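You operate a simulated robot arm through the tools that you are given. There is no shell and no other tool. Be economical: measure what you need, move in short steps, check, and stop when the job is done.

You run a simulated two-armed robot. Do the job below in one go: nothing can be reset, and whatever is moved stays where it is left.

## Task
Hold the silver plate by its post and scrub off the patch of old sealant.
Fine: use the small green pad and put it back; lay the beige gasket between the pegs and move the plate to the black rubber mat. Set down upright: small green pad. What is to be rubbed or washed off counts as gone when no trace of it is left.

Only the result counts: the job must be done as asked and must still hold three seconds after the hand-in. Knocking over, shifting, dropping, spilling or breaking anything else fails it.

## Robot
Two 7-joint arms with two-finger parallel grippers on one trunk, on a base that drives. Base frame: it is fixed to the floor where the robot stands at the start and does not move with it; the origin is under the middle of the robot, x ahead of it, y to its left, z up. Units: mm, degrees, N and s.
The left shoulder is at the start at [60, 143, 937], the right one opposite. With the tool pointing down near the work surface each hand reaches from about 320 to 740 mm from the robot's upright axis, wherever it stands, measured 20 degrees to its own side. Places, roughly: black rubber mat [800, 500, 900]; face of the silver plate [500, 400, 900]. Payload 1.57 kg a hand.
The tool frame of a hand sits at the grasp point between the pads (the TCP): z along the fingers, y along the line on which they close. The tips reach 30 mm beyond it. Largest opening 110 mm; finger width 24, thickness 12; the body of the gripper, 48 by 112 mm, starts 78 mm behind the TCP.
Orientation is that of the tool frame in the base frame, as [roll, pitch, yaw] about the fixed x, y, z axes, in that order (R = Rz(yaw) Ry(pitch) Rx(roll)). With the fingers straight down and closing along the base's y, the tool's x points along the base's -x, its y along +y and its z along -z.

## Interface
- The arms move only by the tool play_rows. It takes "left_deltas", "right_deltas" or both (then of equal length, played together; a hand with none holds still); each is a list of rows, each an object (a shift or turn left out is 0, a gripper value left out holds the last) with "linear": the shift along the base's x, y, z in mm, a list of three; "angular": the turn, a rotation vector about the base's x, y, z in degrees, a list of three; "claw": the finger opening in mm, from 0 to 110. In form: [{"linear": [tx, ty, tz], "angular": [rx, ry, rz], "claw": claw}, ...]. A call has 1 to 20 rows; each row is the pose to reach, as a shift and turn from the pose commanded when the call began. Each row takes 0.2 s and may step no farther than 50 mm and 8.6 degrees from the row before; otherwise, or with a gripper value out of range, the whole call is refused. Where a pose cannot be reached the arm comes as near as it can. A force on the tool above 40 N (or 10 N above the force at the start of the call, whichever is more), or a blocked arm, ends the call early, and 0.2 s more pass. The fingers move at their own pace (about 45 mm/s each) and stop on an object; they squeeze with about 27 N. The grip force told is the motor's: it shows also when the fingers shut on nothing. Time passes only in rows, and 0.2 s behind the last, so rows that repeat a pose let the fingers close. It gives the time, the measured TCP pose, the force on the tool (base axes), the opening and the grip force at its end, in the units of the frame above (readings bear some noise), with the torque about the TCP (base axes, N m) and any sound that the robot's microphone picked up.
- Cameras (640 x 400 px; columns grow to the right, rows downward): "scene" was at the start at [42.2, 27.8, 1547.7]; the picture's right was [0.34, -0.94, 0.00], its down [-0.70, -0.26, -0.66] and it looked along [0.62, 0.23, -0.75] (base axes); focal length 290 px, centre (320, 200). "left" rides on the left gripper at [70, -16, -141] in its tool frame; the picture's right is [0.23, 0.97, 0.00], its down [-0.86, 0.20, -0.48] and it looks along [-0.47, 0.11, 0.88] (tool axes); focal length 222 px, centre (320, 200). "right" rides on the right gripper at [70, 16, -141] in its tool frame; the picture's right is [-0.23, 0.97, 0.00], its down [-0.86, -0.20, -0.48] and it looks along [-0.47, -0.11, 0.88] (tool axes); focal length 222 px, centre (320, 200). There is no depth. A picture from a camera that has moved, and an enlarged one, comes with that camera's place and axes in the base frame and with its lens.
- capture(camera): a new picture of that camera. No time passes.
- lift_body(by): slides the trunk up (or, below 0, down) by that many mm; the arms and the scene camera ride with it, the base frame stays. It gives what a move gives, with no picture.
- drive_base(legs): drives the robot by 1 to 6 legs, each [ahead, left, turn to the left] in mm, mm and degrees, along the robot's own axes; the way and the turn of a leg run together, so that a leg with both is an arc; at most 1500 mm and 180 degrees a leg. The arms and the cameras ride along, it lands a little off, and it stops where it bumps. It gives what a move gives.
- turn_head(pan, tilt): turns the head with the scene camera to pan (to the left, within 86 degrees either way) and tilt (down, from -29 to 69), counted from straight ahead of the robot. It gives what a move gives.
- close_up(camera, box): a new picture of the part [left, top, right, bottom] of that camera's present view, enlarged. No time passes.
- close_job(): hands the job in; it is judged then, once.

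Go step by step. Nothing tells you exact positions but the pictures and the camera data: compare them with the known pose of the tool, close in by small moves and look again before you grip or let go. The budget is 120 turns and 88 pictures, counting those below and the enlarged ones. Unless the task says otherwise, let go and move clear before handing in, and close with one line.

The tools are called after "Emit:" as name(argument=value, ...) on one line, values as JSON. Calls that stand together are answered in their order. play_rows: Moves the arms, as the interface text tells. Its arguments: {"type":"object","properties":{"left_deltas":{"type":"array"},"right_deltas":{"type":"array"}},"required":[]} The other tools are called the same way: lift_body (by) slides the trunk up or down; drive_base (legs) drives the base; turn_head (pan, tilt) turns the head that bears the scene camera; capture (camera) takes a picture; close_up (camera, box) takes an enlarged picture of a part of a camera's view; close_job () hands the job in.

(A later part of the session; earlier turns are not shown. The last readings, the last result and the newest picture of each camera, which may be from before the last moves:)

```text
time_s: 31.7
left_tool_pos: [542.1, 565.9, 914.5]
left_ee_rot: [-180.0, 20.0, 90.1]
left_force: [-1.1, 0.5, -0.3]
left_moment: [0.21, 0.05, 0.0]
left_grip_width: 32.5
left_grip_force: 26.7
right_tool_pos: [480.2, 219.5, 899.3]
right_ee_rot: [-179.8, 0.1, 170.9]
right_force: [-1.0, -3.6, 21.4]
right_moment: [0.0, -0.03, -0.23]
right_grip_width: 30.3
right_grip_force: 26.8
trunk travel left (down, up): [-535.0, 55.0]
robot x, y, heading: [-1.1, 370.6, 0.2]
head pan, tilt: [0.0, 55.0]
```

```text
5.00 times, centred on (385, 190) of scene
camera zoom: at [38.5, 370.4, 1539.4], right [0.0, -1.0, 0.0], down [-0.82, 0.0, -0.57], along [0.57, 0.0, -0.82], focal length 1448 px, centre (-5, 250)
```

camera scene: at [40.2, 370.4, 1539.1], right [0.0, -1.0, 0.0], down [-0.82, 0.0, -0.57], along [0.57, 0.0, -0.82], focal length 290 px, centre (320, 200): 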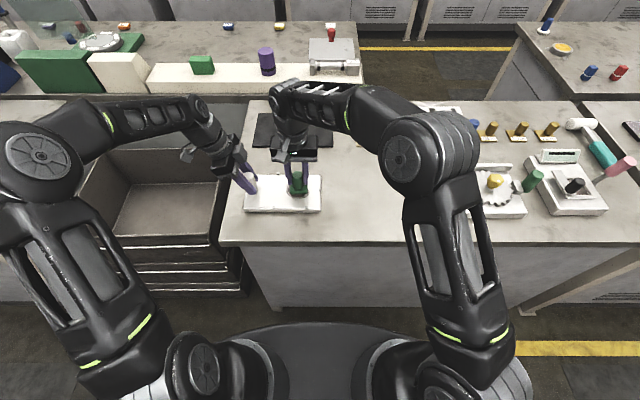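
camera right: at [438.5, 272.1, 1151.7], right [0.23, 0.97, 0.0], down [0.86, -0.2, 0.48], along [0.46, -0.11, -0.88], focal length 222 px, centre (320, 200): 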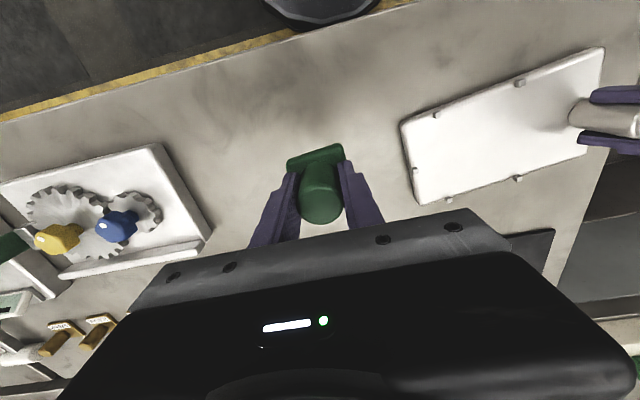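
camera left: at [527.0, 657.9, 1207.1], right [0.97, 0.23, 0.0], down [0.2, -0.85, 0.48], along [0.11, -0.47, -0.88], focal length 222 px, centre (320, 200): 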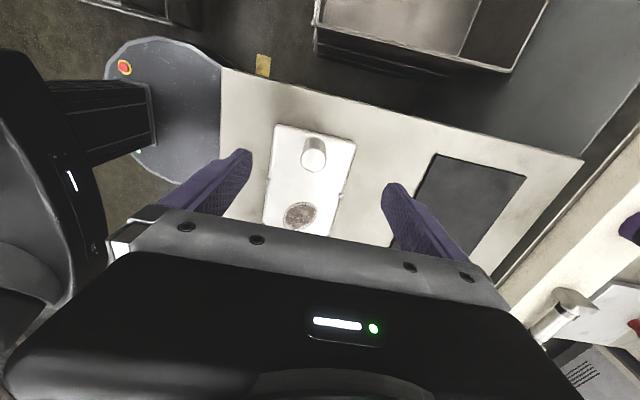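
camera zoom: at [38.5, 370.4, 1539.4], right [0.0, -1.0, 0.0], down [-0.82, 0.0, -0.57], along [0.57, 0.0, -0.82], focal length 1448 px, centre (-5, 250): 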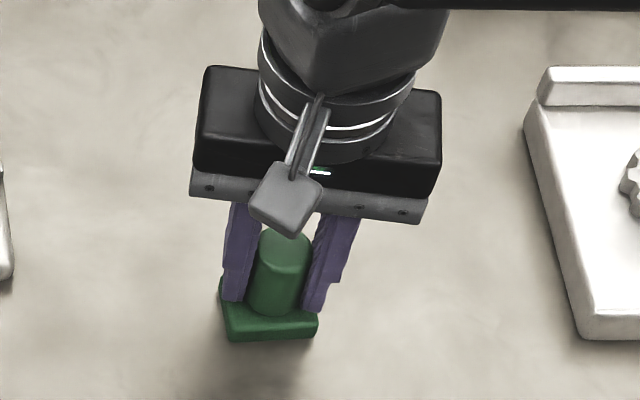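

The pad stands back in its place. I release both hands and lift them clear.

Emit:
play_rows(right_deltas=[{"linear": [0, 0, 1], "claw": 50}, {"linear": [0, 0, 1], "claw": 110}, {"linear": [0, 0, 1]}, {"linear": [0, 0, 1]}, {"linear": [0, 0, 1]}, {"linear": [0, 0, 1]}, {"linear": [0, 0, 25]}, {"linear": [0, 0, 60]}, {"linear": [0, 0, 100]}, {"linear": [0, 0, 120]}], left_deltas=[{"linear": [0, 0, 0], "claw": 50}, {"linear": [0, 0, 0], "claw": 110}, {"linear": [0, 0, 0]}, {"linear": [0, 0, 0]}, {"linear": [0, 0, 0]}, {"linear": [0, 0, 0]}, {"linear": [0, 10, 28]}, {"linear": [0, 20, 56]}, {"linear": [0, 32, 90]}, {"linear": [0, 45, 125]}])

Emit:
capture(camera="scene")

```text
time_s: 33.9
left_tool_pos: [539.4, 611.4, 1037.3]
left_ee_rot: [-179.9, 20.0, 90.0]
left_force: [0.6, 0.4, 0.2]
left_moment: [0.01, 0.04, -0.02]
left_grip_width: 110.0
left_grip_force: 0.0
right_tool_pos: [480.8, 220.1, 1015.9]
right_ee_rot: [-179.8, -0.1, 170.8]
right_force: [0.8, -0.1, 0.1]
right_moment: [-0.02, -0.02, -0.03]
right_grip_width: 110.0
right_grip_force: 0.0
trunk travel left (down, up): [-535.0, 55.0]
robot x, y, heading: [-0.5, 368.5, 0.1]
head pan, tilt: [0.0, 55.0]
```

```text
50 pictures are left
camera scene: at [39.7, 370.3, 1539.0], right [0.0, -1.0, 0.0], down [-0.82, 0.0, -0.57], along [0.57, 0.0, -0.82], focal length 290 px, centre (320, 200)
```

scene: 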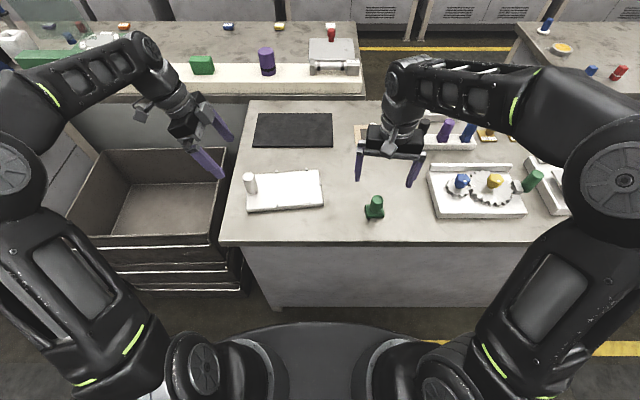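

The pad is back upright. The gasket is too far from here, so I drive about 80 mm closer to the bench and move the right hand towards it.

Emit:
drive_base(legs=[[80, 0, 0]])

Emit:
play_rows(right_deltas=[{"linear": [30, 0, 0], "angular": [0, 0, 3]}, {"linear": [60, -5, 0], "angular": [0, 0, 6]}, {"linear": [90, -10, 0], "angular": [0, 0, 9]}, {"linear": [120, -15, 0], "angular": [0, 0, 9]}, {"linear": [150, -20, 0], "angular": [0, 0, 9]}, {"linear": [180, -22, 0], "angular": [0, 0, 9]}, {"linear": [180, -22, 0], "angular": [0, 0, 9]}])

Emit:
capture(camera="right")

Emit:
capture(camera="scene")

```text
time_s: 35.0
left_tool_pos: [620.6, 610.3, 1036.3]
left_ee_rot: [-179.9, 20.0, 90.1]
left_force: [0.1, 0.1, -0.1]
left_moment: [0.0, 0.04, -0.01]
left_grip_width: 110.1
left_grip_force: 0.0
right_tool_pos: [560.6, 219.8, 1015.9]
right_ee_rot: [-179.6, -0.2, 170.8]
right_force: [1.5, -0.5, -0.9]
right_moment: [0.0, 0.02, 0.02]
right_grip_width: 110.0
right_grip_force: 0.0
trunk travel left (down, up): [-535.0, 55.0]
robot x, y, heading: [77.6, 368.6, 0.1]
head pan, tilt: [0.0, 55.0]
```

```text
time_s: 36.6
left_tool_pos: [618.5, 610.9, 1036.5]
left_ee_rot: [179.9, 20.1, 90.1]
left_force: [-0.3, 0.4, 0.0]
left_moment: [-0.04, 0.03, 0.01]
left_grip_width: 110.1
left_grip_force: 0.0
right_tool_pos: [720.5, 199.2, 1017.0]
right_ee_rot: [-179.7, 0.0, 179.9]
right_force: [0.1, -0.4, -0.8]
right_moment: [-0.02, 0.0, 0.01]
right_grip_width: 109.9
right_grip_force: 0.0
right hand out of reach, approached as far as the arm can: row 6, 7
trunk travel left (down, up): [-535.0, 55.0]
robot x, y, heading: [79.6, 364.3, 0.3]
head pan, tilt: [0.0, 55.0]
```

```text
49 pictures are left
camera right: at [650.9, 215.7, 1158.2], right [0.23, 0.97, 0.0], down [0.85, -0.2, 0.48], along [0.47, -0.11, -0.88], focal length 222 px, centre (320, 200)
```

right: 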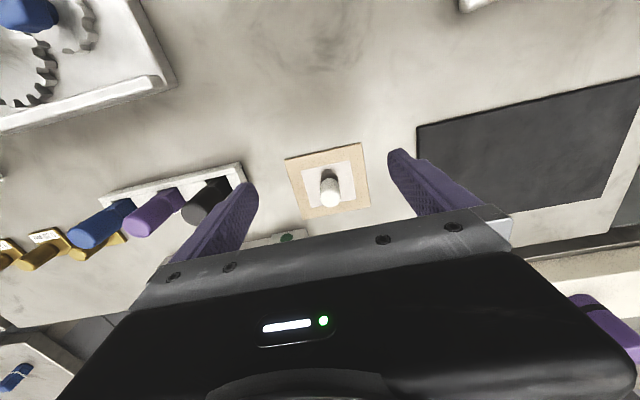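

```text
48 pictures are left
camera scene: at [120.5, 371.0, 1539.1], right [0.0, -1.0, 0.0], down [-0.82, 0.0, -0.57], along [0.57, 0.0, -0.82], focal length 290 px, centre (320, 200)
```

scene: 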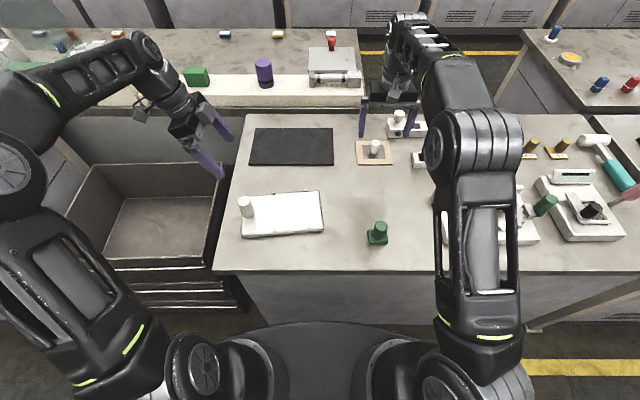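

The gasket frame is about 107 mm square, centred near (790, 199), its knob top near z = 885. Reach should grow lower down, so I lower short of it first.

Emit:
play_rows(right_deltas=[{"linear": [-20, 0, -40], "claw": 80}, {"linear": [-20, 0, -80]}, {"linear": [-15, 0, -97]}, {"linear": [-10, 0, -97]}, {"linear": [-10, 0, -97]}])

Emit:
capture(camera="right")

```text
time_s: 37.8
left_tool_pos: [618.2, 610.5, 1036.7]
left_ee_rot: [-180.0, 20.1, 90.2]
left_force: [0.5, 1.0, -0.2]
left_moment: [0.02, -0.04, 0.01]
left_grip_width: 109.8
left_grip_force: 0.0
right_tool_pos: [707.5, 200.0, 920.7]
right_ee_rot: [-179.7, -0.1, 180.0]
right_force: [0.4, 0.4, 0.1]
right_moment: [-0.02, 0.02, 0.0]
right_grip_width: 80.3
right_grip_force: 0.0
trunk travel left (down, up): [-535.0, 55.0]
robot x, y, heading: [79.6, 369.8, 0.1]
head pan, tilt: [0.0, 55.0]
```

```text
47 pictures are left
camera right: at [638.8, 216.3, 1061.5], right [0.23, 0.97, 0.0], down [0.86, -0.2, 0.48], along [0.46, -0.11, -0.88], focal length 222 px, centre (320, 200)
```

right: 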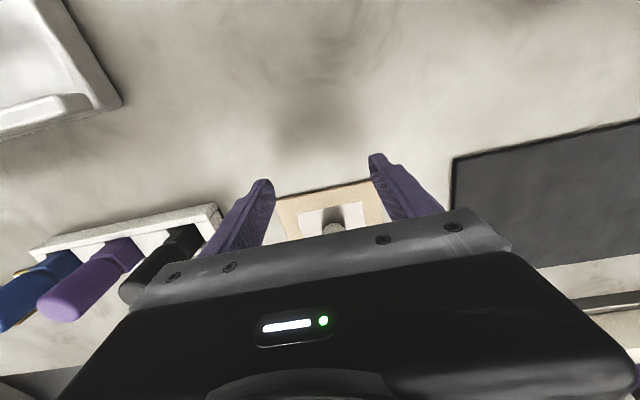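

Now forward over the knob at this height, then look again.

Emit:
play_rows(right_deltas=[{"linear": [25, 0, 0]}, {"linear": [50, -1, 0]}, {"linear": [70, -2, 0]}, {"linear": [80, -2, 0]}, {"linear": [80, -2, 0]}])

Emit:
capture(camera="right")

Emit:
close_up(camera="scene", box=[330, 100, 430, 180])

```text
time_s: 39.0
left_tool_pos: [619.4, 611.4, 1037.2]
left_ee_rot: [180.0, 19.9, 90.1]
left_force: [0.2, -0.5, 0.6]
left_moment: [0.01, -0.03, 0.0]
left_grip_width: 109.8
left_grip_force: 0.1
right_tool_pos: [769.6, 197.7, 919.3]
right_ee_rot: [-179.7, -0.1, 179.7]
right_force: [0.0, 1.6, 0.6]
right_moment: [-0.01, -0.02, -0.03]
right_grip_width: 80.0
right_grip_force: 0.0
right hand out of reach, approached as far as the arm can: row 3, 4, 5
trunk travel left (down, up): [-535.0, 55.0]
robot x, y, heading: [79.3, 373.3, 0.0]
head pan, tilt: [0.0, 55.0]
```

```text
46 pictures are left
camera right: at [699.8, 213.7, 1061.0], right [0.23, 0.97, 0.0], down [0.86, -0.2, 0.48], along [0.46, -0.11, -0.88], focal length 222 px, centre (320, 200)
```

right: 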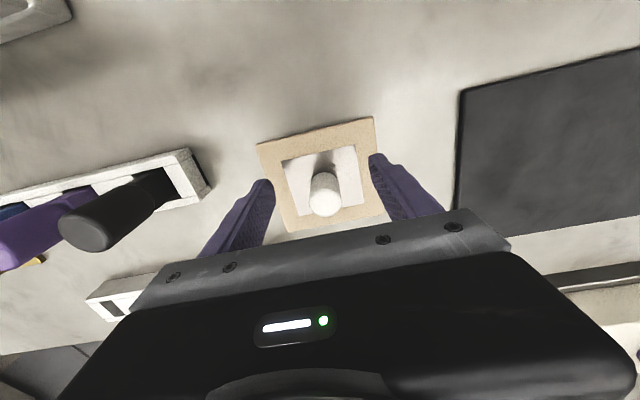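

```text
5.00 times, centred on (380, 140) of scene
camera zoom: at [119.8, 370.6, 1539.1], right [0.0, -1.0, 0.0], down [-0.82, 0.0, -0.57], along [0.57, 0.0, -0.82], focal length 1448 px, centre (20, 500)
```

zoom: 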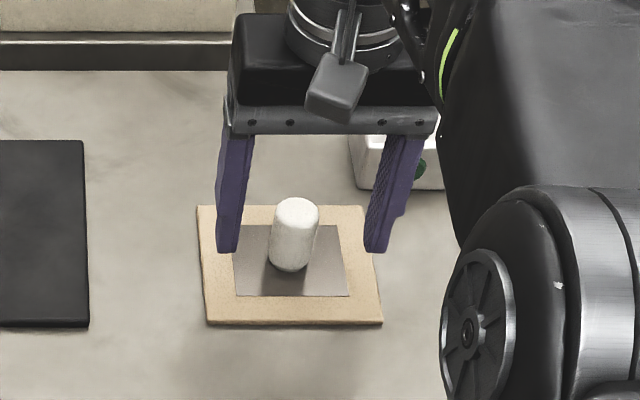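

The knob top is higher than I thought (about z = 905–915) and its centre is near x = 780. I lower and advance, which gains reach.

Emit:
play_rows(right_deltas=[{"linear": [2, 1, -12]}, {"linear": [8, 2, -24]}, {"linear": [13, 2, -24]}, {"linear": [13, 2, -24]}])

Emit:
capture(camera="right")

Emit:
close_up(camera="scene", box=[330, 100, 430, 180])

```text
time_s: 40.0
left_tool_pos: [620.7, 611.1, 1037.0]
left_ee_rot: [-179.9, 20.0, 90.0]
left_force: [-0.8, -0.3, 0.2]
left_moment: [0.0, -0.01, -0.01]
left_grip_width: 109.8
left_grip_force: 0.1
right_tool_pos: [777.6, 200.5, 896.2]
right_ee_rot: [-179.8, 0.0, 179.8]
right_force: [0.0, -0.3, 0.9]
right_moment: [0.0, 0.03, 0.01]
right_grip_width: 80.1
right_grip_force: 0.0
right hand out of reach, approached as far as the arm can: row 3, 4
trunk travel left (down, up): [-535.0, 55.0]
robot x, y, heading: [79.9, 368.9, 0.3]
head pan, tilt: [0.0, 55.0]
```

```text
44 pictures are left
camera right: at [708.0, 215.8, 1036.8], right [0.23, 0.97, 0.0], down [0.86, -0.2, 0.48], along [0.46, -0.11, -0.88], focal length 222 px, centre (320, 200)
```

right: 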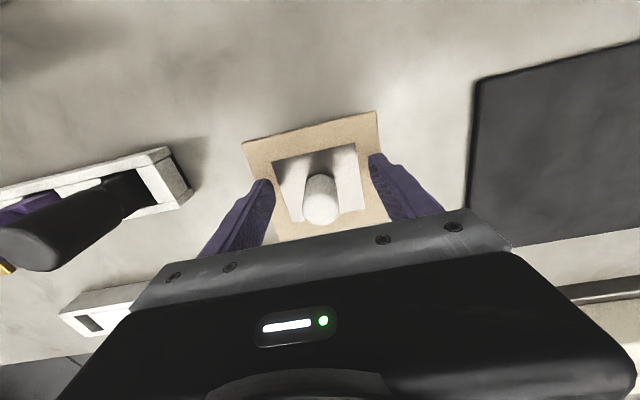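

```text
5.00 times, centred on (380, 140) of scene
camera zoom: at [120.1, 370.6, 1539.1], right [0.0, -1.0, 0.0], down [-0.82, 0.0, -0.57], along [0.57, 0.0, -0.82], focal length 1448 px, centre (20, 500)
```

zoom: 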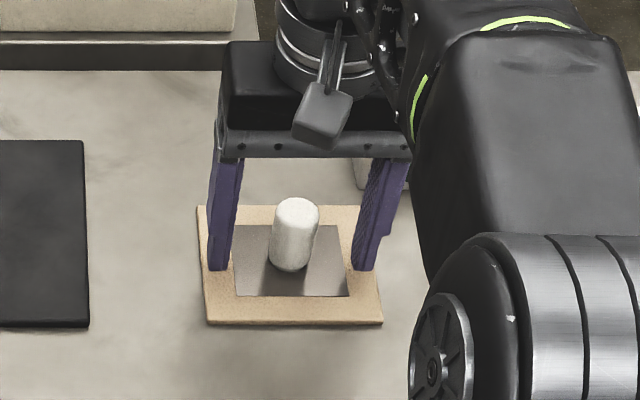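

The knob top lies almost on the tool axis. I close on it and lift slightly.

Emit:
play_rows(right_deltas=[{"linear": [0, 0, -1], "claw": 30}, {"linear": [0, 0, -1]}, {"linear": [0, 0, -1]}, {"linear": [0, 0, -1], "claw": 0}, {"linear": [0, 0, -1]}, {"linear": [0, 0, -1]}, {"linear": [0, 0, -1]}])

Emit:
play_rows(right_deltas=[{"linear": [-2, 0, 8]}, {"linear": [-6, 0, 20]}, {"linear": [-15, 0, 35]}, {"linear": [-30, 0, 50]}, {"linear": [-30, 0, 50]}])

Emit:
capture(camera="right")

Emit:
capture(camera="scene")

```text
time_s: 41.6
left_tool_pos: [619.1, 609.9, 1038.2]
left_ee_rot: [180.0, 19.9, 90.1]
left_force: [-0.4, 0.2, 0.5]
left_moment: [0.03, 0.0, 0.03]
left_grip_width: 110.1
left_grip_force: 0.1
right_tool_pos: [776.7, 199.0, 893.6]
right_ee_rot: [-179.8, -0.1, 179.8]
right_force: [0.9, 0.7, 1.1]
right_moment: [0.07, -0.05, 0.01]
right_grip_width: 26.6
right_grip_force: 26.4
trunk travel left (down, up): [-535.0, 55.0]
robot x, y, heading: [82.2, 369.4, 0.3]
head pan, tilt: [0.0, 55.0]
```

```text
time_s: 42.8
left_tool_pos: [619.5, 611.4, 1037.4]
left_ee_rot: [-179.9, 20.1, 90.0]
left_force: [0.2, 0.2, 0.8]
left_moment: [0.0, 0.02, -0.03]
left_grip_width: 109.7
left_grip_force: 0.1
right_tool_pos: [747.1, 198.9, 946.8]
right_ee_rot: [-179.8, 0.0, 179.9]
right_force: [0.1, 0.4, -0.1]
right_moment: [0.0, 0.01, -0.01]
right_grip_width: 26.4
right_grip_force: 27.0
trunk travel left (down, up): [-535.0, 55.0]
robot x, y, heading: [80.8, 370.5, 0.3]
head pan, tilt: [0.0, 55.0]
```

```text
42 pictures are left
camera right: at [678.1, 215.8, 1086.6], right [0.23, 0.97, 0.0], down [0.86, -0.2, 0.48], along [0.46, -0.11, -0.88], focal length 222 px, centre (320, 200)
```

right: 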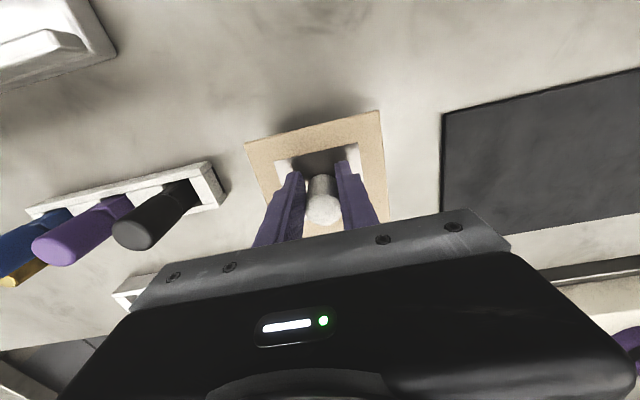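

```text
41 pictures are left
camera scene: at [120.4, 370.6, 1539.0], right [0.0, -1.0, 0.0], down [-0.82, 0.0, -0.57], along [0.57, 0.0, -0.82], focal length 290 px, centre (320, 200)
```

scene: 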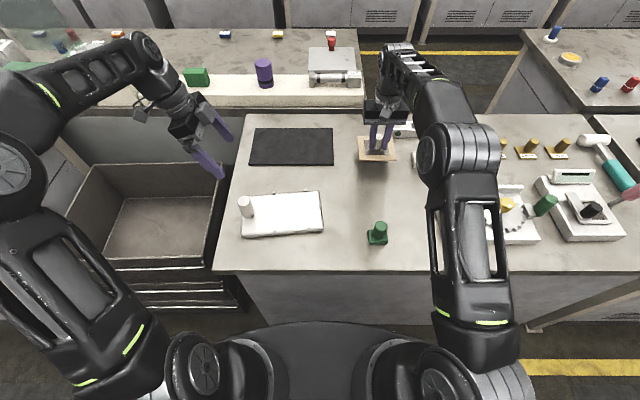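

The gasket is held. I measure the plate's present pose precisely.

Emit:
close_up(camera="scene", box=[230, 175, 340, 245])

```text
5.71 times, centred on (285, 210) of scene
camera zoom: at [120.4, 370.6, 1539.0], right [0.0, -1.0, 0.0], down [-0.82, 0.0, -0.57], along [0.57, 0.0, -0.82], focal length 1654 px, centre (520, 143)
```

zoom: 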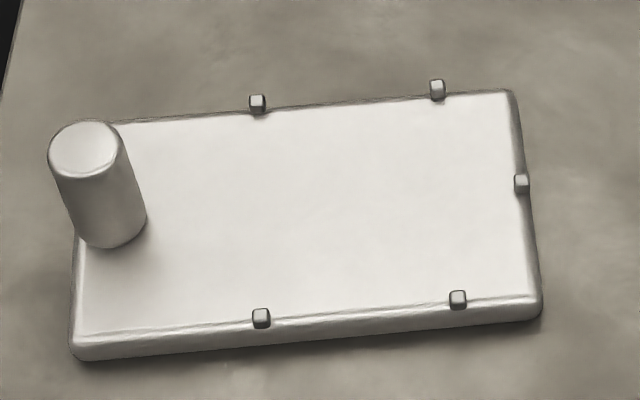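

Plate yaw is about +5.8°, the four side pegs centre near (554, 451), and the seat with the end peg near (555, 436). I carry the gasket there, turned 5.8°, and hover.

Emit:
play_rows(right_deltas=[{"linear": [-25, 28, 10], "angular": [0, 0, 1]}, {"linear": [-50, 58, 20], "angular": [0, 0, 2]}, {"linear": [-75, 89, 25], "angular": [0, 0, 3]}, {"linear": [-100, 120, 25], "angular": [0, 0, 4]}, {"linear": [-125, 152, 25], "angular": [0, 0, 5]}, {"linear": [-150, 184, 25], "angular": [0, 0, 5.8]}, {"linear": [-174, 214, 25], "angular": [0, 0, 5.8]}, {"linear": [-192, 237, 15], "angular": [0, 0, 5.8]}, {"linear": [-192, 237, 0], "angular": [0, 0, 5.8]}, {"linear": [-192, 237, -5], "angular": [0, 0, 5.8]}])

Emit:
close_up(camera="right", box=[190, 60, 470, 260])

Emit:
close_up(camera="scene", box=[230, 175, 340, 245])

```text
time_s: 45.0
left_tool_pos: [618.9, 610.5, 1037.9]
left_ee_rot: [180.0, 19.9, 90.1]
left_force: [-0.3, 0.1, 0.2]
left_moment: [-0.01, 0.02, 0.02]
left_grip_width: 110.2
left_grip_force: 0.0
right_tool_pos: [555.6, 437.3, 940.5]
right_ee_rot: [-179.6, 0.0, -174.4]
right_force: [0.5, -0.4, -0.7]
right_moment: [0.02, 0.05, 0.0]
right_grip_width: 26.1
right_grip_force: 27.2
trunk travel left (down, up): [-535.0, 55.0]
robot x, y, heading: [82.1, 368.0, 0.0]
head pan, tilt: [0.0, 55.0]
```

```text
2.00 times, centred on (330, 160) of right
camera zoom: at [484.8, 446.3, 1081.4], right [0.13, 0.99, 0.0], down [0.87, -0.11, 0.48], along [0.47, -0.07, -0.88], focal length 444 px, centre (300, 280)
```

zoom: 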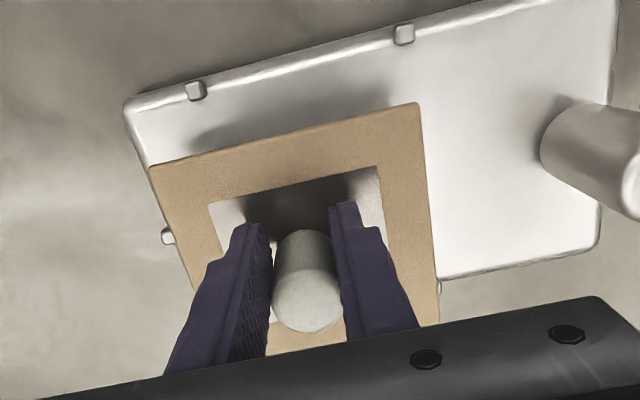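

```text
5.71 times, centred on (285, 210) of scene
camera zoom: at [119.9, 370.8, 1539.1], right [0.0, -1.0, 0.0], down [-0.82, 0.0, -0.57], along [0.57, 0.0, -0.82], focal length 1654 px, centre (520, 143)
```

zoom: 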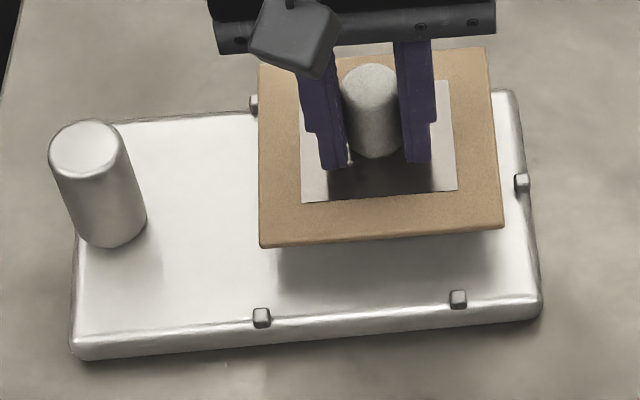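

The knob sits about 8–10 mm ahead of the TCP in the grip, so I shift back by 10 and right by 3 and lower to about 10 mm above the face.

Emit:
play_rows(right_deltas=[{"linear": [-10, -3, 0]}, {"linear": [-10, -3, -10]}, {"linear": [-10, -3, -17]}, {"linear": [-10, -3, -17]}])

Emit:
close_up(camera="right", box=[190, 60, 470, 260])

Emit:
close_up(camera="scene", box=[230, 175, 340, 245])

```text
time_s: 46.0
left_tool_pos: [618.8, 610.4, 1037.4]
left_ee_rot: [-180.0, 20.0, 90.2]
left_force: [0.4, -0.2, -0.3]
left_moment: [0.01, 0.01, 0.02]
left_grip_width: 110.1
left_grip_force: 0.1
right_tool_pos: [544.5, 433.1, 921.4]
right_ee_rot: [-179.7, -0.1, -174.4]
right_force: [0.2, 0.1, -0.6]
right_moment: [0.01, 0.0, -0.01]
right_grip_width: 26.1
right_grip_force: 27.0
trunk travel left (down, up): [-535.0, 55.0]
robot x, y, heading: [81.0, 369.0, 0.3]
head pan, tilt: [0.0, 55.0]
```

```text
2.00 times, centred on (330, 160) of right
camera zoom: at [474.9, 442.2, 1063.6], right [0.13, 0.99, 0.0], down [0.87, -0.11, 0.48], along [0.47, -0.07, -0.88], focal length 444 px, centre (300, 280)
```

zoom: 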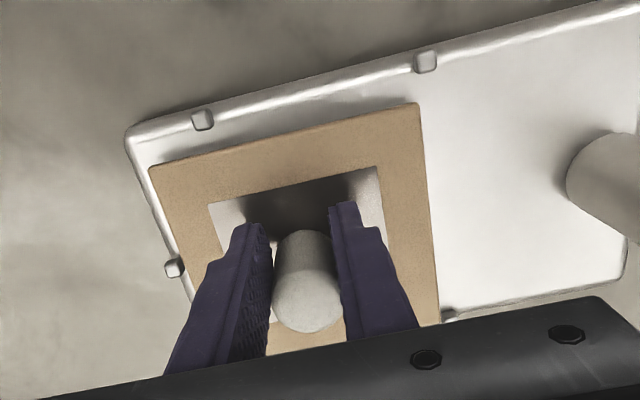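

```text
5.71 times, centred on (285, 210) of scene
camera zoom: at [120.0, 370.6, 1539.1], right [0.0, -1.0, 0.0], down [-0.82, 0.0, -0.57], along [0.57, 0.0, -0.82], focal length 1654 px, centre (520, 143)
```

zoom: 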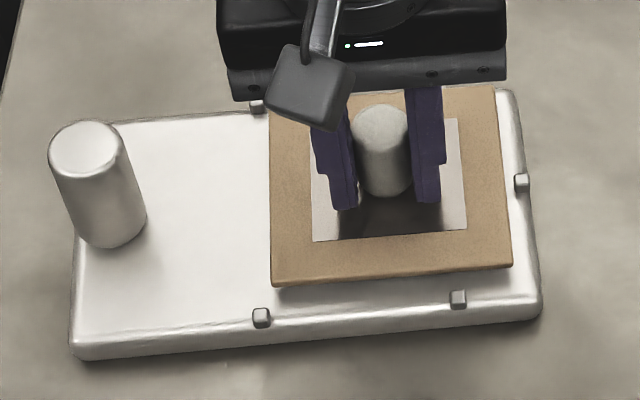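

The gasket needs about 5 mm more towards the robot and 3 mm left. I apply that and lower to touch.

Emit:
play_rows(right_deltas=[{"linear": [-5, 3, 0]}, {"linear": [-5, 3, -4]}, {"linear": [-5, 3, -7]}])

Emit:
close_up(camera="scene", box=[260, 175, 340, 235])

Emit:
close_up(camera="right", box=[190, 60, 470, 260])

```text
time_s: 46.8
left_tool_pos: [618.8, 610.6, 1037.4]
left_ee_rot: [-180.0, 20.0, 90.0]
left_force: [0.2, 0.6, 0.7]
left_moment: [0.0, 0.0, 0.02]
left_grip_width: 110.2
left_grip_force: 0.1
right_tool_pos: [539.5, 436.3, 917.2]
right_ee_rot: [-179.7, -0.2, -174.5]
right_force: [0.4, 0.3, -1.3]
right_moment: [0.01, 0.0, 0.01]
right_grip_width: 26.0
right_grip_force: 26.9
trunk travel left (down, up): [-535.0, 55.0]
robot x, y, heading: [84.6, 368.2, 0.4]
head pan, tilt: [0.0, 55.0]
```

```text
6.67 times, centred on (300, 205) of scene
camera zoom: at [119.9, 370.6, 1539.1], right [0.0, -1.0, 0.0], down [-0.82, 0.0, -0.57], along [0.57, 0.0, -0.82], focal length 1930 px, centre (453, 167)
```

zoom: 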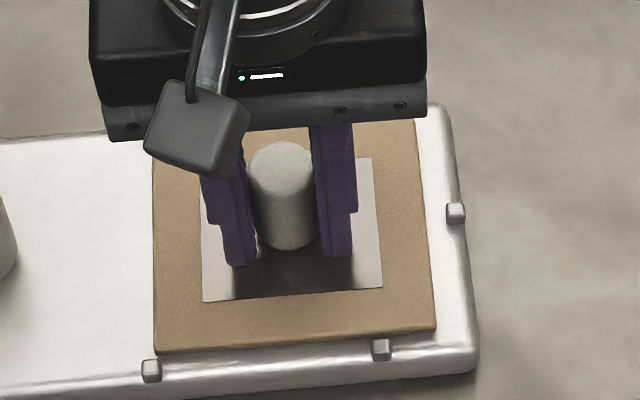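

```text
2.00 times, centred on (330, 160) of right
camera zoom: at [469.1, 445.8, 1057.7], right [0.13, 0.99, -0.01], down [0.87, -0.11, 0.48], along [0.47, -0.07, -0.88], focal length 444 px, centre (300, 280)
```

zoom: 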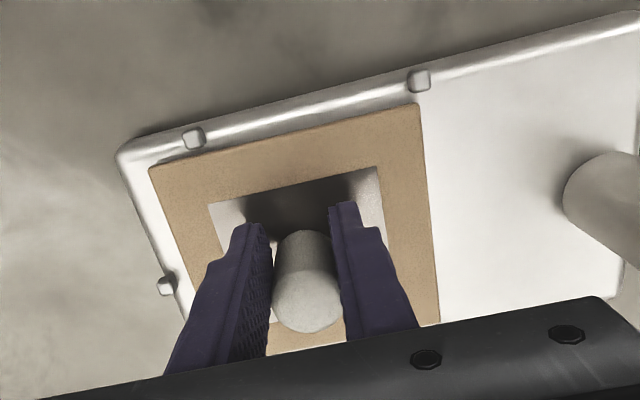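

Gaps look even now (about 4–6 mm near/far, 9 mm at the end peg). I lower until contact.

Emit:
play_rows(right_deltas=[{"linear": [0, 0, -3]}, {"linear": [0, 0, -4.5]}, {"linear": [0, 0, -6]}, {"linear": [0, 0, -6]}])

Emit:
close_up(camera="scene", box=[260, 175, 340, 235])

```text
time_s: 47.8
left_tool_pos: [617.6, 610.5, 1036.9]
left_ee_rot: [179.8, 20.0, 90.0]
left_force: [1.2, 0.8, 0.3]
left_moment: [0.0, -0.02, 0.03]
left_grip_width: 110.0
left_grip_force: 0.0
right_tool_pos: [538.9, 437.0, 911.6]
right_ee_rot: [-179.8, 0.0, -174.4]
right_force: [-5.2, -2.3, 19.8]
right_moment: [0.16, -0.21, -0.04]
right_grip_width: 24.8
right_grip_force: 27.0
trunk travel left (down, up): [-535.0, 55.0]
robot x, y, heading: [77.4, 365.5, -0.0]
head pan, tilt: [0.0, 55.0]
```

```text
6.67 times, centred on (300, 205) of scene
camera zoom: at [117.6, 370.0, 1539.3], right [0.0, -1.0, 0.0], down [-0.82, 0.0, -0.57], along [0.57, 0.0, -0.82], focal length 1930 px, centre (453, 167)
```

zoom: 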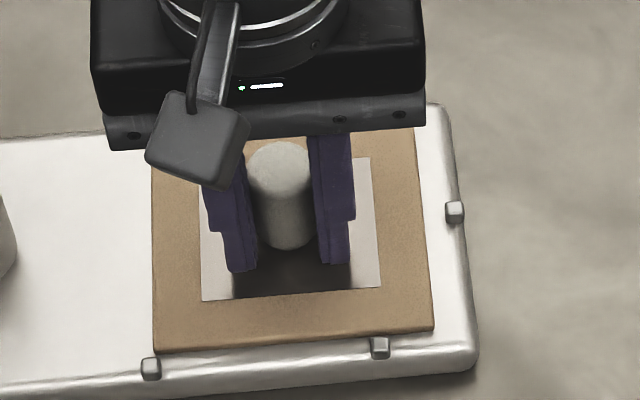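

It rests on the face with the pegs clear around it. I open and go straight up.

Emit:
play_rows(right_deltas=[{"linear": [0, 0, 1.5], "claw": 40}, {"linear": [0, 0, 1.5], "claw": 80}, {"linear": [0, 0, 1.5]}, {"linear": [0, 0, 1.5]}, {"linear": [0, 0, 20]}, {"linear": [0, 0, 60]}, {"linear": [0, -20, 100]}, {"linear": [0, -60, 115]}, {"linear": [0, -100, 120]}, {"linear": [0, -140, 120]}, {"linear": [0, -180, 120]}, {"linear": [0, -220, 120]}])

Emit:
close_up(camera="scene", box=[230, 170, 340, 245])

Emit:
capture(camera="right")

```text
time_s: 50.4
left_tool_pos: [618.5, 611.3, 1038.1]
left_ee_rot: [180.0, 20.0, 90.1]
left_force: [0.5, -0.3, -0.2]
left_moment: [-0.02, 0.01, 0.04]
left_grip_width: 110.1
left_grip_force: 0.0
right_tool_pos: [539.6, 214.6, 1030.8]
right_ee_rot: [-179.8, 0.0, -174.4]
right_force: [0.3, 0.0, 0.0]
right_moment: [0.04, 0.0, -0.02]
right_grip_width: 79.9
right_grip_force: 0.0
trunk travel left (down, up): [-535.0, 55.0]
robot x, y, heading: [78.6, 370.3, 0.3]
head pan, tilt: [0.0, 55.0]
```

```text
5.33 times, centred on (285, 208) of scene
camera zoom: at [119.7, 369.8, 1539.1], right [0.0, -1.0, 0.0], down [-0.82, 0.0, -0.57], along [0.57, 0.0, -0.82], focal length 1544 px, centre (507, 160)
```

zoom: 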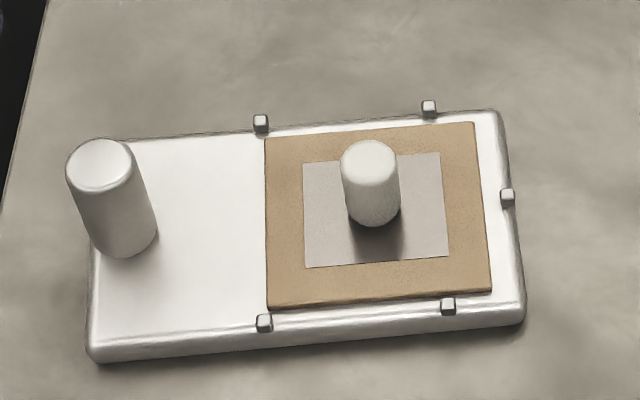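

```text
31 pictures are left
camera right: at [468.7, 224.2, 1172.2], right [0.13, 0.99, 0.0], down [0.87, -0.11, 0.48], along [0.47, -0.07, -0.88], focal length 222 px, centre (320, 200)
```

right: 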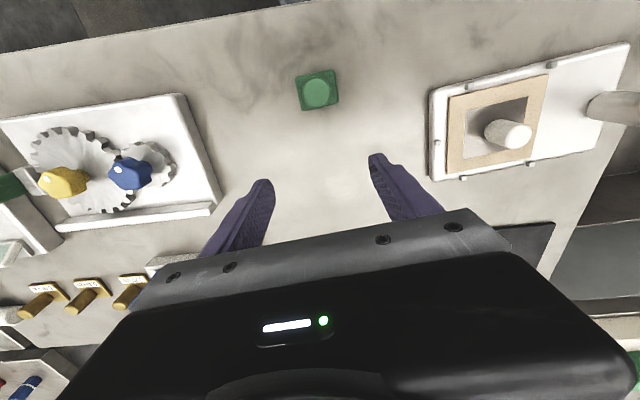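

The gasket lies flat between the pegs. Now the left hand regrips the post leaning 30° forward (for reach), closing sideways; I reorient it above first.

Emit:
play_rows(left_deltas=[{"linear": [-11, -4, 0], "angular": [-0.71, -0.71, 8.15]}, {"linear": [-22, -8, 0], "angular": [-1.43, -1.43, 16.3]}, {"linear": [-33, -12, 0], "angular": [-2.14, -2.14, 24.5]}, {"linear": [-45, -16, 0], "angular": [-2.85, -2.85, 32.6]}, {"linear": [-56, -20, 0], "angular": [-3.57, -3.57, 40.8]}, {"linear": [-68, -25, 0], "angular": [-4.28, -4.28, 48.9]}, {"linear": [-79, -29, 0], "angular": [-5, -5, 57.1]}, {"linear": [-90, -33, -5], "angular": [-5.71, -5.71, 65.2]}, {"linear": [-102, -37, -15], "angular": [-6.42, -6.42, 73.4]}, {"linear": [-113, -41, -30], "angular": [-7.14, -7.14, 81.5]}, {"linear": [-125, -46, -43], "angular": [-7.85, -7.85, 89.7]}, {"linear": [-125, -46, -43], "angular": [-7.85, -7.85, 89.7]}])

Emit:
capture(camera="left")

Emit:
capture(camera="scene")

```text
time_s: 53.0
left_tool_pos: [493.5, 564.6, 993.0]
left_ee_rot: [180.0, 30.0, 180.0]
left_force: [-0.1, -0.2, 0.7]
left_moment: [-0.01, 0.01, 0.01]
left_grip_width: 109.7
left_grip_force: 0.0
right_tool_pos: [539.7, 216.3, 1031.8]
right_ee_rot: [-179.8, -0.1, -174.4]
right_force: [-0.8, 0.2, -0.7]
right_moment: [0.04, -0.02, 0.0]
right_grip_width: 80.1
right_grip_force: 0.1
trunk travel left (down, up): [-535.0, 55.0]
robot x, y, heading: [77.8, 367.8, 0.2]
head pan, tilt: [0.0, 55.0]
```

```text
30 pictures are left
camera left: at [362.9, 547.5, 1080.9], right [-0.2, 0.97, -0.11], down [0.5, 0.2, 0.84], along [0.84, 0.11, -0.53], focal length 222 px, centre (320, 200)
```

left: 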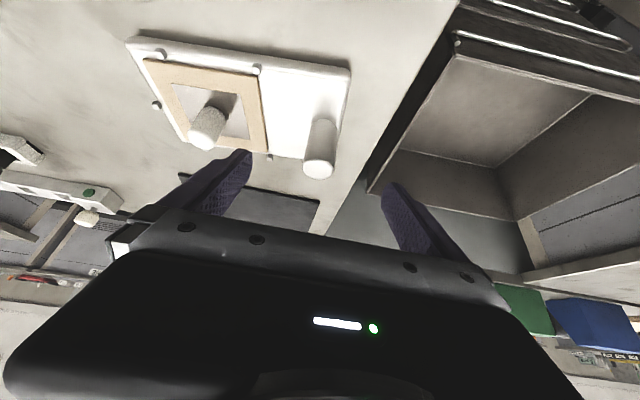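

```text
29 pictures are left
camera scene: at [119.9, 370.8, 1539.1], right [0.0, -1.0, 0.0], down [-0.82, 0.0, -0.57], along [0.57, 0.0, -0.82], focal length 290 px, centre (320, 200)
```

scene: 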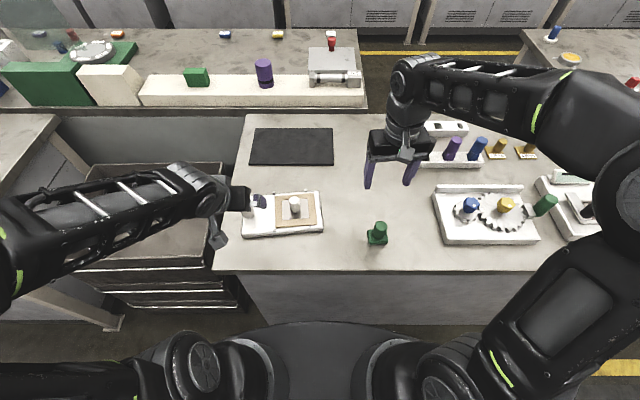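

The post lies on the tool axis as planned, at (543.5, 565). I narrow the opening to 80, slide down along the axis and grip.

Emit:
play_rows(left_deltas=[{"linear": [0, 0, 0], "claw": 80}, {"linear": [5, 0, -8]}, {"linear": [20, 0, -34]}, {"linear": [36, 0, -62]}, {"linear": [50, 0, -85]}, {"linear": [50, 0, -85], "claw": 30}, {"linear": [50, 0, -85]}, {"linear": [50, 0, -85]}, {"linear": [50, 0, -85], "claw": 0}, {"linear": [50, 0, -85]}, {"linear": [50, 0, -85]}])

Emit:
close_up(camera="left", box=[120, 20, 440, 250])

```text
time_s: 55.4
left_tool_pos: [544.7, 566.2, 909.7]
left_ee_rot: [-179.9, 30.1, -179.9]
left_force: [0.0, 0.0, -0.8]
left_moment: [0.28, -0.03, -0.02]
left_grip_width: 33.3
left_grip_force: 26.6
right_tool_pos: [540.9, 216.5, 1031.8]
right_ee_rot: [-179.6, -0.1, -174.4]
right_force: [0.1, -0.3, 0.9]
right_moment: [0.01, -0.01, 0.02]
right_grip_width: 80.1
right_grip_force: 0.0
trunk travel left (down, up): [-535.0, 55.0]
robot x, y, heading: [79.7, 373.7, 0.4]
head pan, tilt: [0.0, 55.0]
```

```text
1.74 times, centred on (280, 135) of left
camera zoom: at [413.3, 549.3, 997.6], right [-0.2, 0.97, -0.11], down [0.5, 0.2, 0.84], along [0.84, 0.11, -0.53], focal length 386 px, centre (390, 313)
```

zoom: 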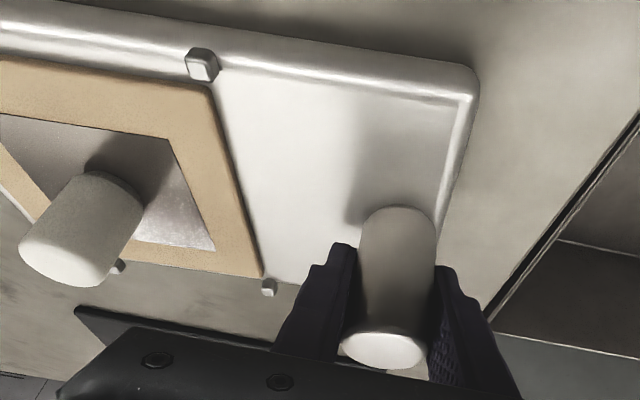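

Gripped. I test-lift by 12 mm and check weight and tilt.

Emit:
play_rows(left_deltas=[{"linear": [0, 0, 4]}, {"linear": [0, 0, 8]}, {"linear": [0, 0, 12]}, {"linear": [0, 0, 12]}])

Emit:
close_up(camera="scene", box=[220, 165, 340, 245])

```text
time_s: 56.4
left_tool_pos: [544.3, 564.8, 921.2]
left_ee_rot: [-180.0, 30.0, -179.9]
left_force: [-0.1, -0.2, -2.9]
left_moment: [0.25, 0.04, -0.01]
left_grip_width: 33.2
left_grip_force: 27.3
right_tool_pos: [539.0, 215.0, 1031.2]
right_ee_rot: [-179.8, 0.0, -174.4]
right_force: [0.1, 0.0, 0.3]
right_moment: [0.01, -0.01, 0.01]
right_grip_width: 79.9
right_grip_force: 0.0
trunk travel left (down, up): [-535.0, 55.0]
robot x, y, heading: [80.7, 370.4, 0.1]
head pan, tilt: [0.0, 55.0]
```

```text
5.00 times, centred on (280, 205) of scene
camera zoom: at [120.1, 370.6, 1539.1], right [0.0, -1.0, 0.0], down [-0.82, 0.0, -0.57], along [0.57, 0.0, -0.82], focal length 1448 px, centre (520, 175)
```

zoom: 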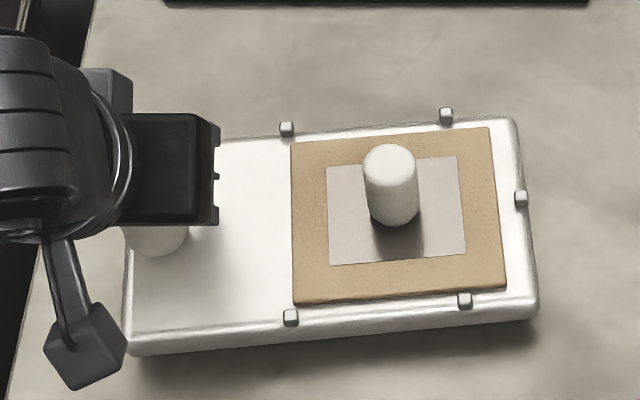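

The load is light (about 3 N) and hangs level. I raise it, straighten the yaw by −5.8° and carry it towards the mat at gentle speed.

Emit:
play_rows(left_deltas=[{"linear": [0, 0, 10]}, {"linear": [5, 0, 20]}, {"linear": [15, -1, 28], "angular": [0, 0, -1]}, {"linear": [30, -2, 30], "angular": [0, 0, -2]}, {"linear": [48, -3, 30], "angular": [0, 0, -3]}, {"linear": [68, -5, 30], "angular": [0, 0, -4]}, {"linear": [88, -6, 30], "angular": [0, 0, -5]}, {"linear": [108, -7, 30], "angular": [0, 0, -5.8]}, {"linear": [128, -9, 30], "angular": [0, 0, -5.8]}, {"linear": [148, -10, 30], "angular": [0, 0, -5.8]}, {"linear": [168, -12, 30], "angular": [0, 0, -5.8]}, {"linear": [186, -13, 30], "angular": [0, 0, -5.8]}, {"linear": [200, -14, 30], "angular": [0, 0, -5.8]}, {"linear": [205, -15, 30], "angular": [0, 0, -5.8]}])

Emit:
capture(camera="scene")

```text
time_s: 59.4
left_tool_pos: [748.6, 550.9, 951.6]
left_ee_rot: [180.0, 30.0, 174.1]
left_force: [-0.4, -0.3, -3.4]
left_moment: [0.23, 0.0, -0.05]
left_grip_width: 33.4
left_grip_force: 26.8
right_tool_pos: [540.8, 217.0, 1030.5]
right_ee_rot: [-179.7, -0.1, -174.4]
right_force: [0.3, 0.7, 0.0]
right_moment: [0.01, 0.02, 0.01]
right_grip_width: 80.0
right_grip_force: 0.0
trunk travel left (down, up): [-535.0, 55.0]
robot x, y, heading: [77.2, 370.1, -0.0]
head pan, tilt: [0.0, 55.0]
```

```text
26 pictures are left
camera scene: at [120.2, 370.5, 1539.1], right [0.0, -1.0, 0.0], down [-0.82, 0.0, -0.57], along [0.57, 0.0, -0.82], focal length 290 px, centre (320, 200)
```

scene: 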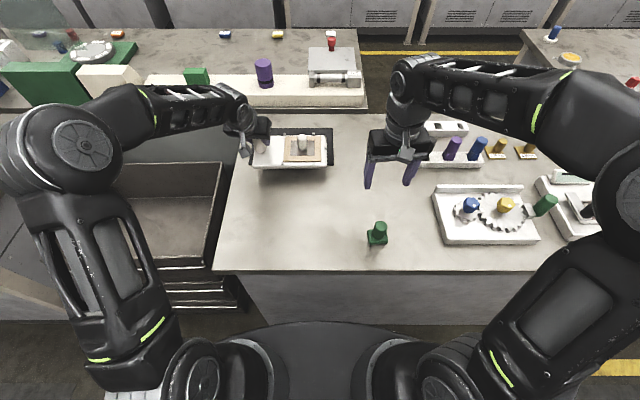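

Carry works. I continue to x ≈ 818, slightly lower.

Emit:
play_rows(left_deltas=[{"linear": [15, -1, -3]}, {"linear": [32, -2, -8]}, {"linear": [48, -3, -12]}, {"linear": [62, -4, -14]}, {"linear": [69, -4, -14]}, {"linear": [69, -4, -14]}])

Emit:
close_up(camera="scene", box=[225, 105, 345, 185])

```text
time_s: 60.8
left_tool_pos: [819.5, 546.0, 937.3]
left_ee_rot: [180.0, 29.9, 174.4]
left_force: [-1.2, 0.0, -2.7]
left_moment: [0.24, -0.02, -0.03]
left_grip_width: 33.2
left_grip_force: 27.8
right_tool_pos: [540.3, 216.1, 1031.1]
right_ee_rot: [-179.7, -0.1, -174.4]
right_force: [-0.2, -0.4, 0.0]
right_moment: [0.0, -0.03, 0.02]
right_grip_width: 79.8
right_grip_force: 0.1
trunk travel left (down, up): [-535.0, 55.0]
robot x, y, heading: [76.0, 365.9, 0.1]
head pan, tilt: [0.0, 55.0]
```

```text
5.00 times, centred on (285, 145) of scene
camera zoom: at [120.2, 370.6, 1539.1], right [0.0, -1.0, 0.0], down [-0.82, 0.0, -0.57], along [0.57, 0.0, -0.82], focal length 1448 px, centre (495, 475)
```

zoom: 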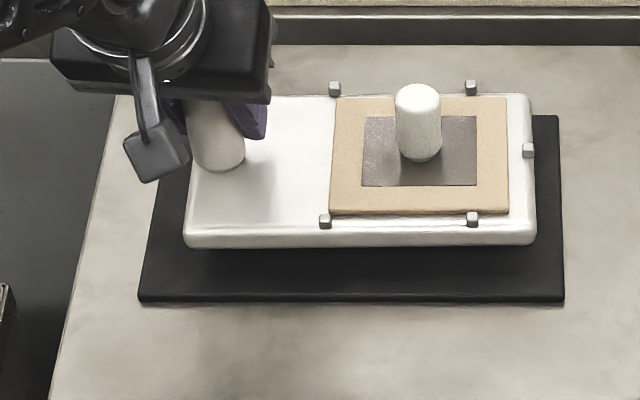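

The plate hovers square over the mat; it needs about 6 mm left. I shift and lower to contact.

Emit:
play_rows(left_deltas=[{"linear": [0, 4, 0]}, {"linear": [0, 6, -6]}, {"linear": [0, 6, -12]}, {"linear": [0, 6, -17]}, {"linear": [0, 6, -20]}, {"linear": [0, 6, -22]}, {"linear": [0, 6, -23]}])

Emit:
close_up(camera="scene", box=[225, 105, 345, 185])

```text
time_s: 62.4
left_tool_pos: [818.4, 552.0, 917.1]
left_ee_rot: [-180.0, 30.4, 174.3]
left_force: [0.3, 1.0, 13.8]
left_moment: [0.5, 0.24, 0.05]
left_grip_width: 32.7
left_grip_force: 26.8
right_tool_pos: [538.4, 215.5, 1031.9]
right_ee_rot: [-179.8, 0.0, -174.4]
right_force: [0.5, -0.9, 0.4]
right_moment: [0.01, 0.02, 0.01]
right_grip_width: 79.9
right_grip_force: 0.1
trunk travel left (down, up): [-535.0, 55.0]
robot x, y, heading: [79.4, 369.5, -0.1]
head pan, tilt: [0.0, 55.0]
```

```text
5.00 times, centred on (285, 145) of scene
camera zoom: at [118.2, 370.4, 1539.4], right [0.0, -1.0, 0.0], down [-0.82, 0.0, -0.57], along [0.57, 0.0, -0.82], focal length 1448 px, centre (495, 475)
```

zoom: 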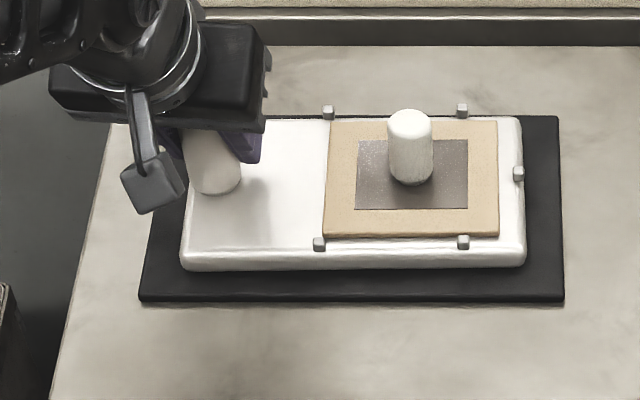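

The plate sits flat and centred on the mat with the gasket in place. I release, back off along the tool axis and lift away.

Emit:
play_rows(left_deltas=[{"linear": [0, 0, 1.5], "claw": 45}, {"linear": [0, 0, 1.5], "claw": 60}, {"linear": [0, 0, 1.5]}, {"linear": [0, 0, 1.5]}, {"linear": [-10, 1, 18]}, {"linear": [-25, 2, 44]}, {"linear": [-45, 4, 78]}, {"linear": [-65, 6, 112]}, {"linear": [-100, 10, 135]}, {"linear": [-140, 20, 145]}])

Emit:
close_up(camera="scene", box=[225, 105, 345, 185])

Emit:
capture(camera="scene")

```text
time_s: 64.6
left_tool_pos: [675.5, 572.4, 1058.9]
left_ee_rot: [179.9, 29.9, 174.1]
left_force: [-0.4, 0.2, 0.0]
left_moment: [-0.01, -0.02, -0.02]
left_grip_width: 60.0
left_grip_force: 0.1
right_tool_pos: [539.8, 217.1, 1032.2]
right_ee_rot: [-179.7, 0.0, -174.3]
right_force: [-0.1, -0.4, -1.1]
right_moment: [0.01, -0.04, 0.02]
right_grip_width: 80.1
right_grip_force: 0.1
trunk travel left (down, up): [-535.0, 55.0]
robot x, y, heading: [79.8, 368.4, 0.2]
head pan, tilt: [0.0, 55.0]
```

```text
5.00 times, centred on (285, 145) of scene
camera zoom: at [118.7, 370.9, 1539.1], right [0.0, -1.0, 0.0], down [-0.82, 0.0, -0.57], along [0.57, 0.0, -0.82], focal length 1448 px, centre (495, 475)
```

zoom: 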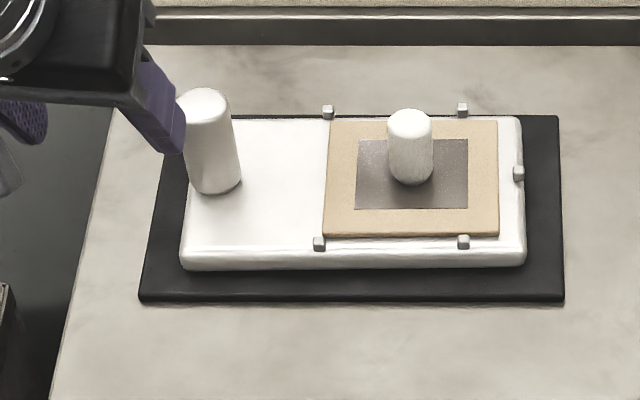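

```text
22 pictures are left
camera scene: at [118.7, 370.9, 1539.1], right [0.0, -1.0, 0.0], down [-0.82, 0.0, -0.57], along [0.57, 0.0, -0.82], focal length 290 px, centre (320, 200)
```

scene: 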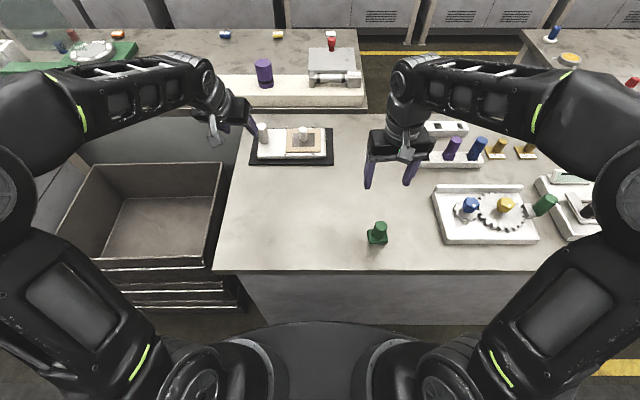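

Seen from above, the gasket's left edge lines up with the left pegs while there is a 10 mm gap at the end peg, so it should sit about 5 mm further right. I bring the left hand over the gasket knob for a small nudge.

Emit:
play_rows(left_deltas=[{"linear": [10, -22, 0], "angular": [0, 0, 1]}, {"linear": [20, -44, 0], "angular": [0, 0, 2]}, {"linear": [32, -66, 0], "angular": [0, 0, 3]}, {"linear": [45, -88, 0], "angular": [0, 0, 4]}, {"linear": [60, -110, -10], "angular": [0, 0, 5]}, {"linear": [78, -130, -30], "angular": [0, 0, 5.8]}, {"linear": [95, -147, -60], "angular": [0, 0, 5.8]}, {"linear": [95, -147, -60], "angular": [0, 0, 5.8]}])

Emit:
capture(camera="left")

```text
time_s: 66.4
left_tool_pos: [774.8, 424.5, 999.5]
left_ee_rot: [179.9, 30.0, -179.9]
left_force: [-0.2, -0.1, 0.0]
left_moment: [0.01, -0.02, 0.01]
left_grip_width: 60.3
left_grip_force: 0.1
right_tool_pos: [539.1, 215.7, 1031.2]
right_ee_rot: [-179.6, -0.1, -174.4]
right_force: [0.3, -0.1, 0.5]
right_moment: [-0.03, -0.01, -0.02]
right_grip_width: 79.9
right_grip_force: 0.0
trunk travel left (down, up): [-535.0, 55.0]
robot x, y, heading: [77.5, 370.5, 0.2]
head pan, tilt: [0.0, 55.0]
```

```text
21 pictures are left
camera left: at [643.0, 407.2, 1087.0], right [-0.2, 0.97, -0.11], down [0.5, 0.2, 0.84], along [0.84, 0.11, -0.53], focal length 222 px, centre (320, 200)
```

left: 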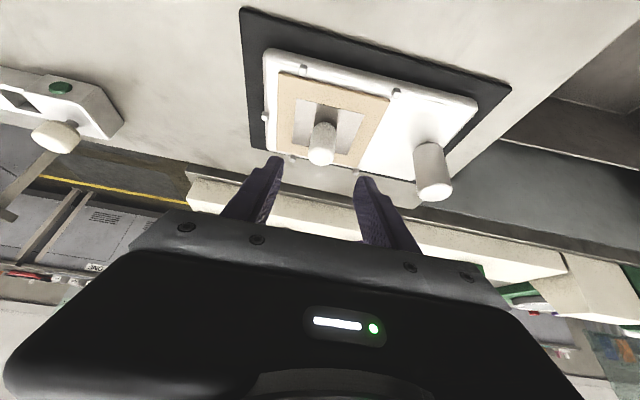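

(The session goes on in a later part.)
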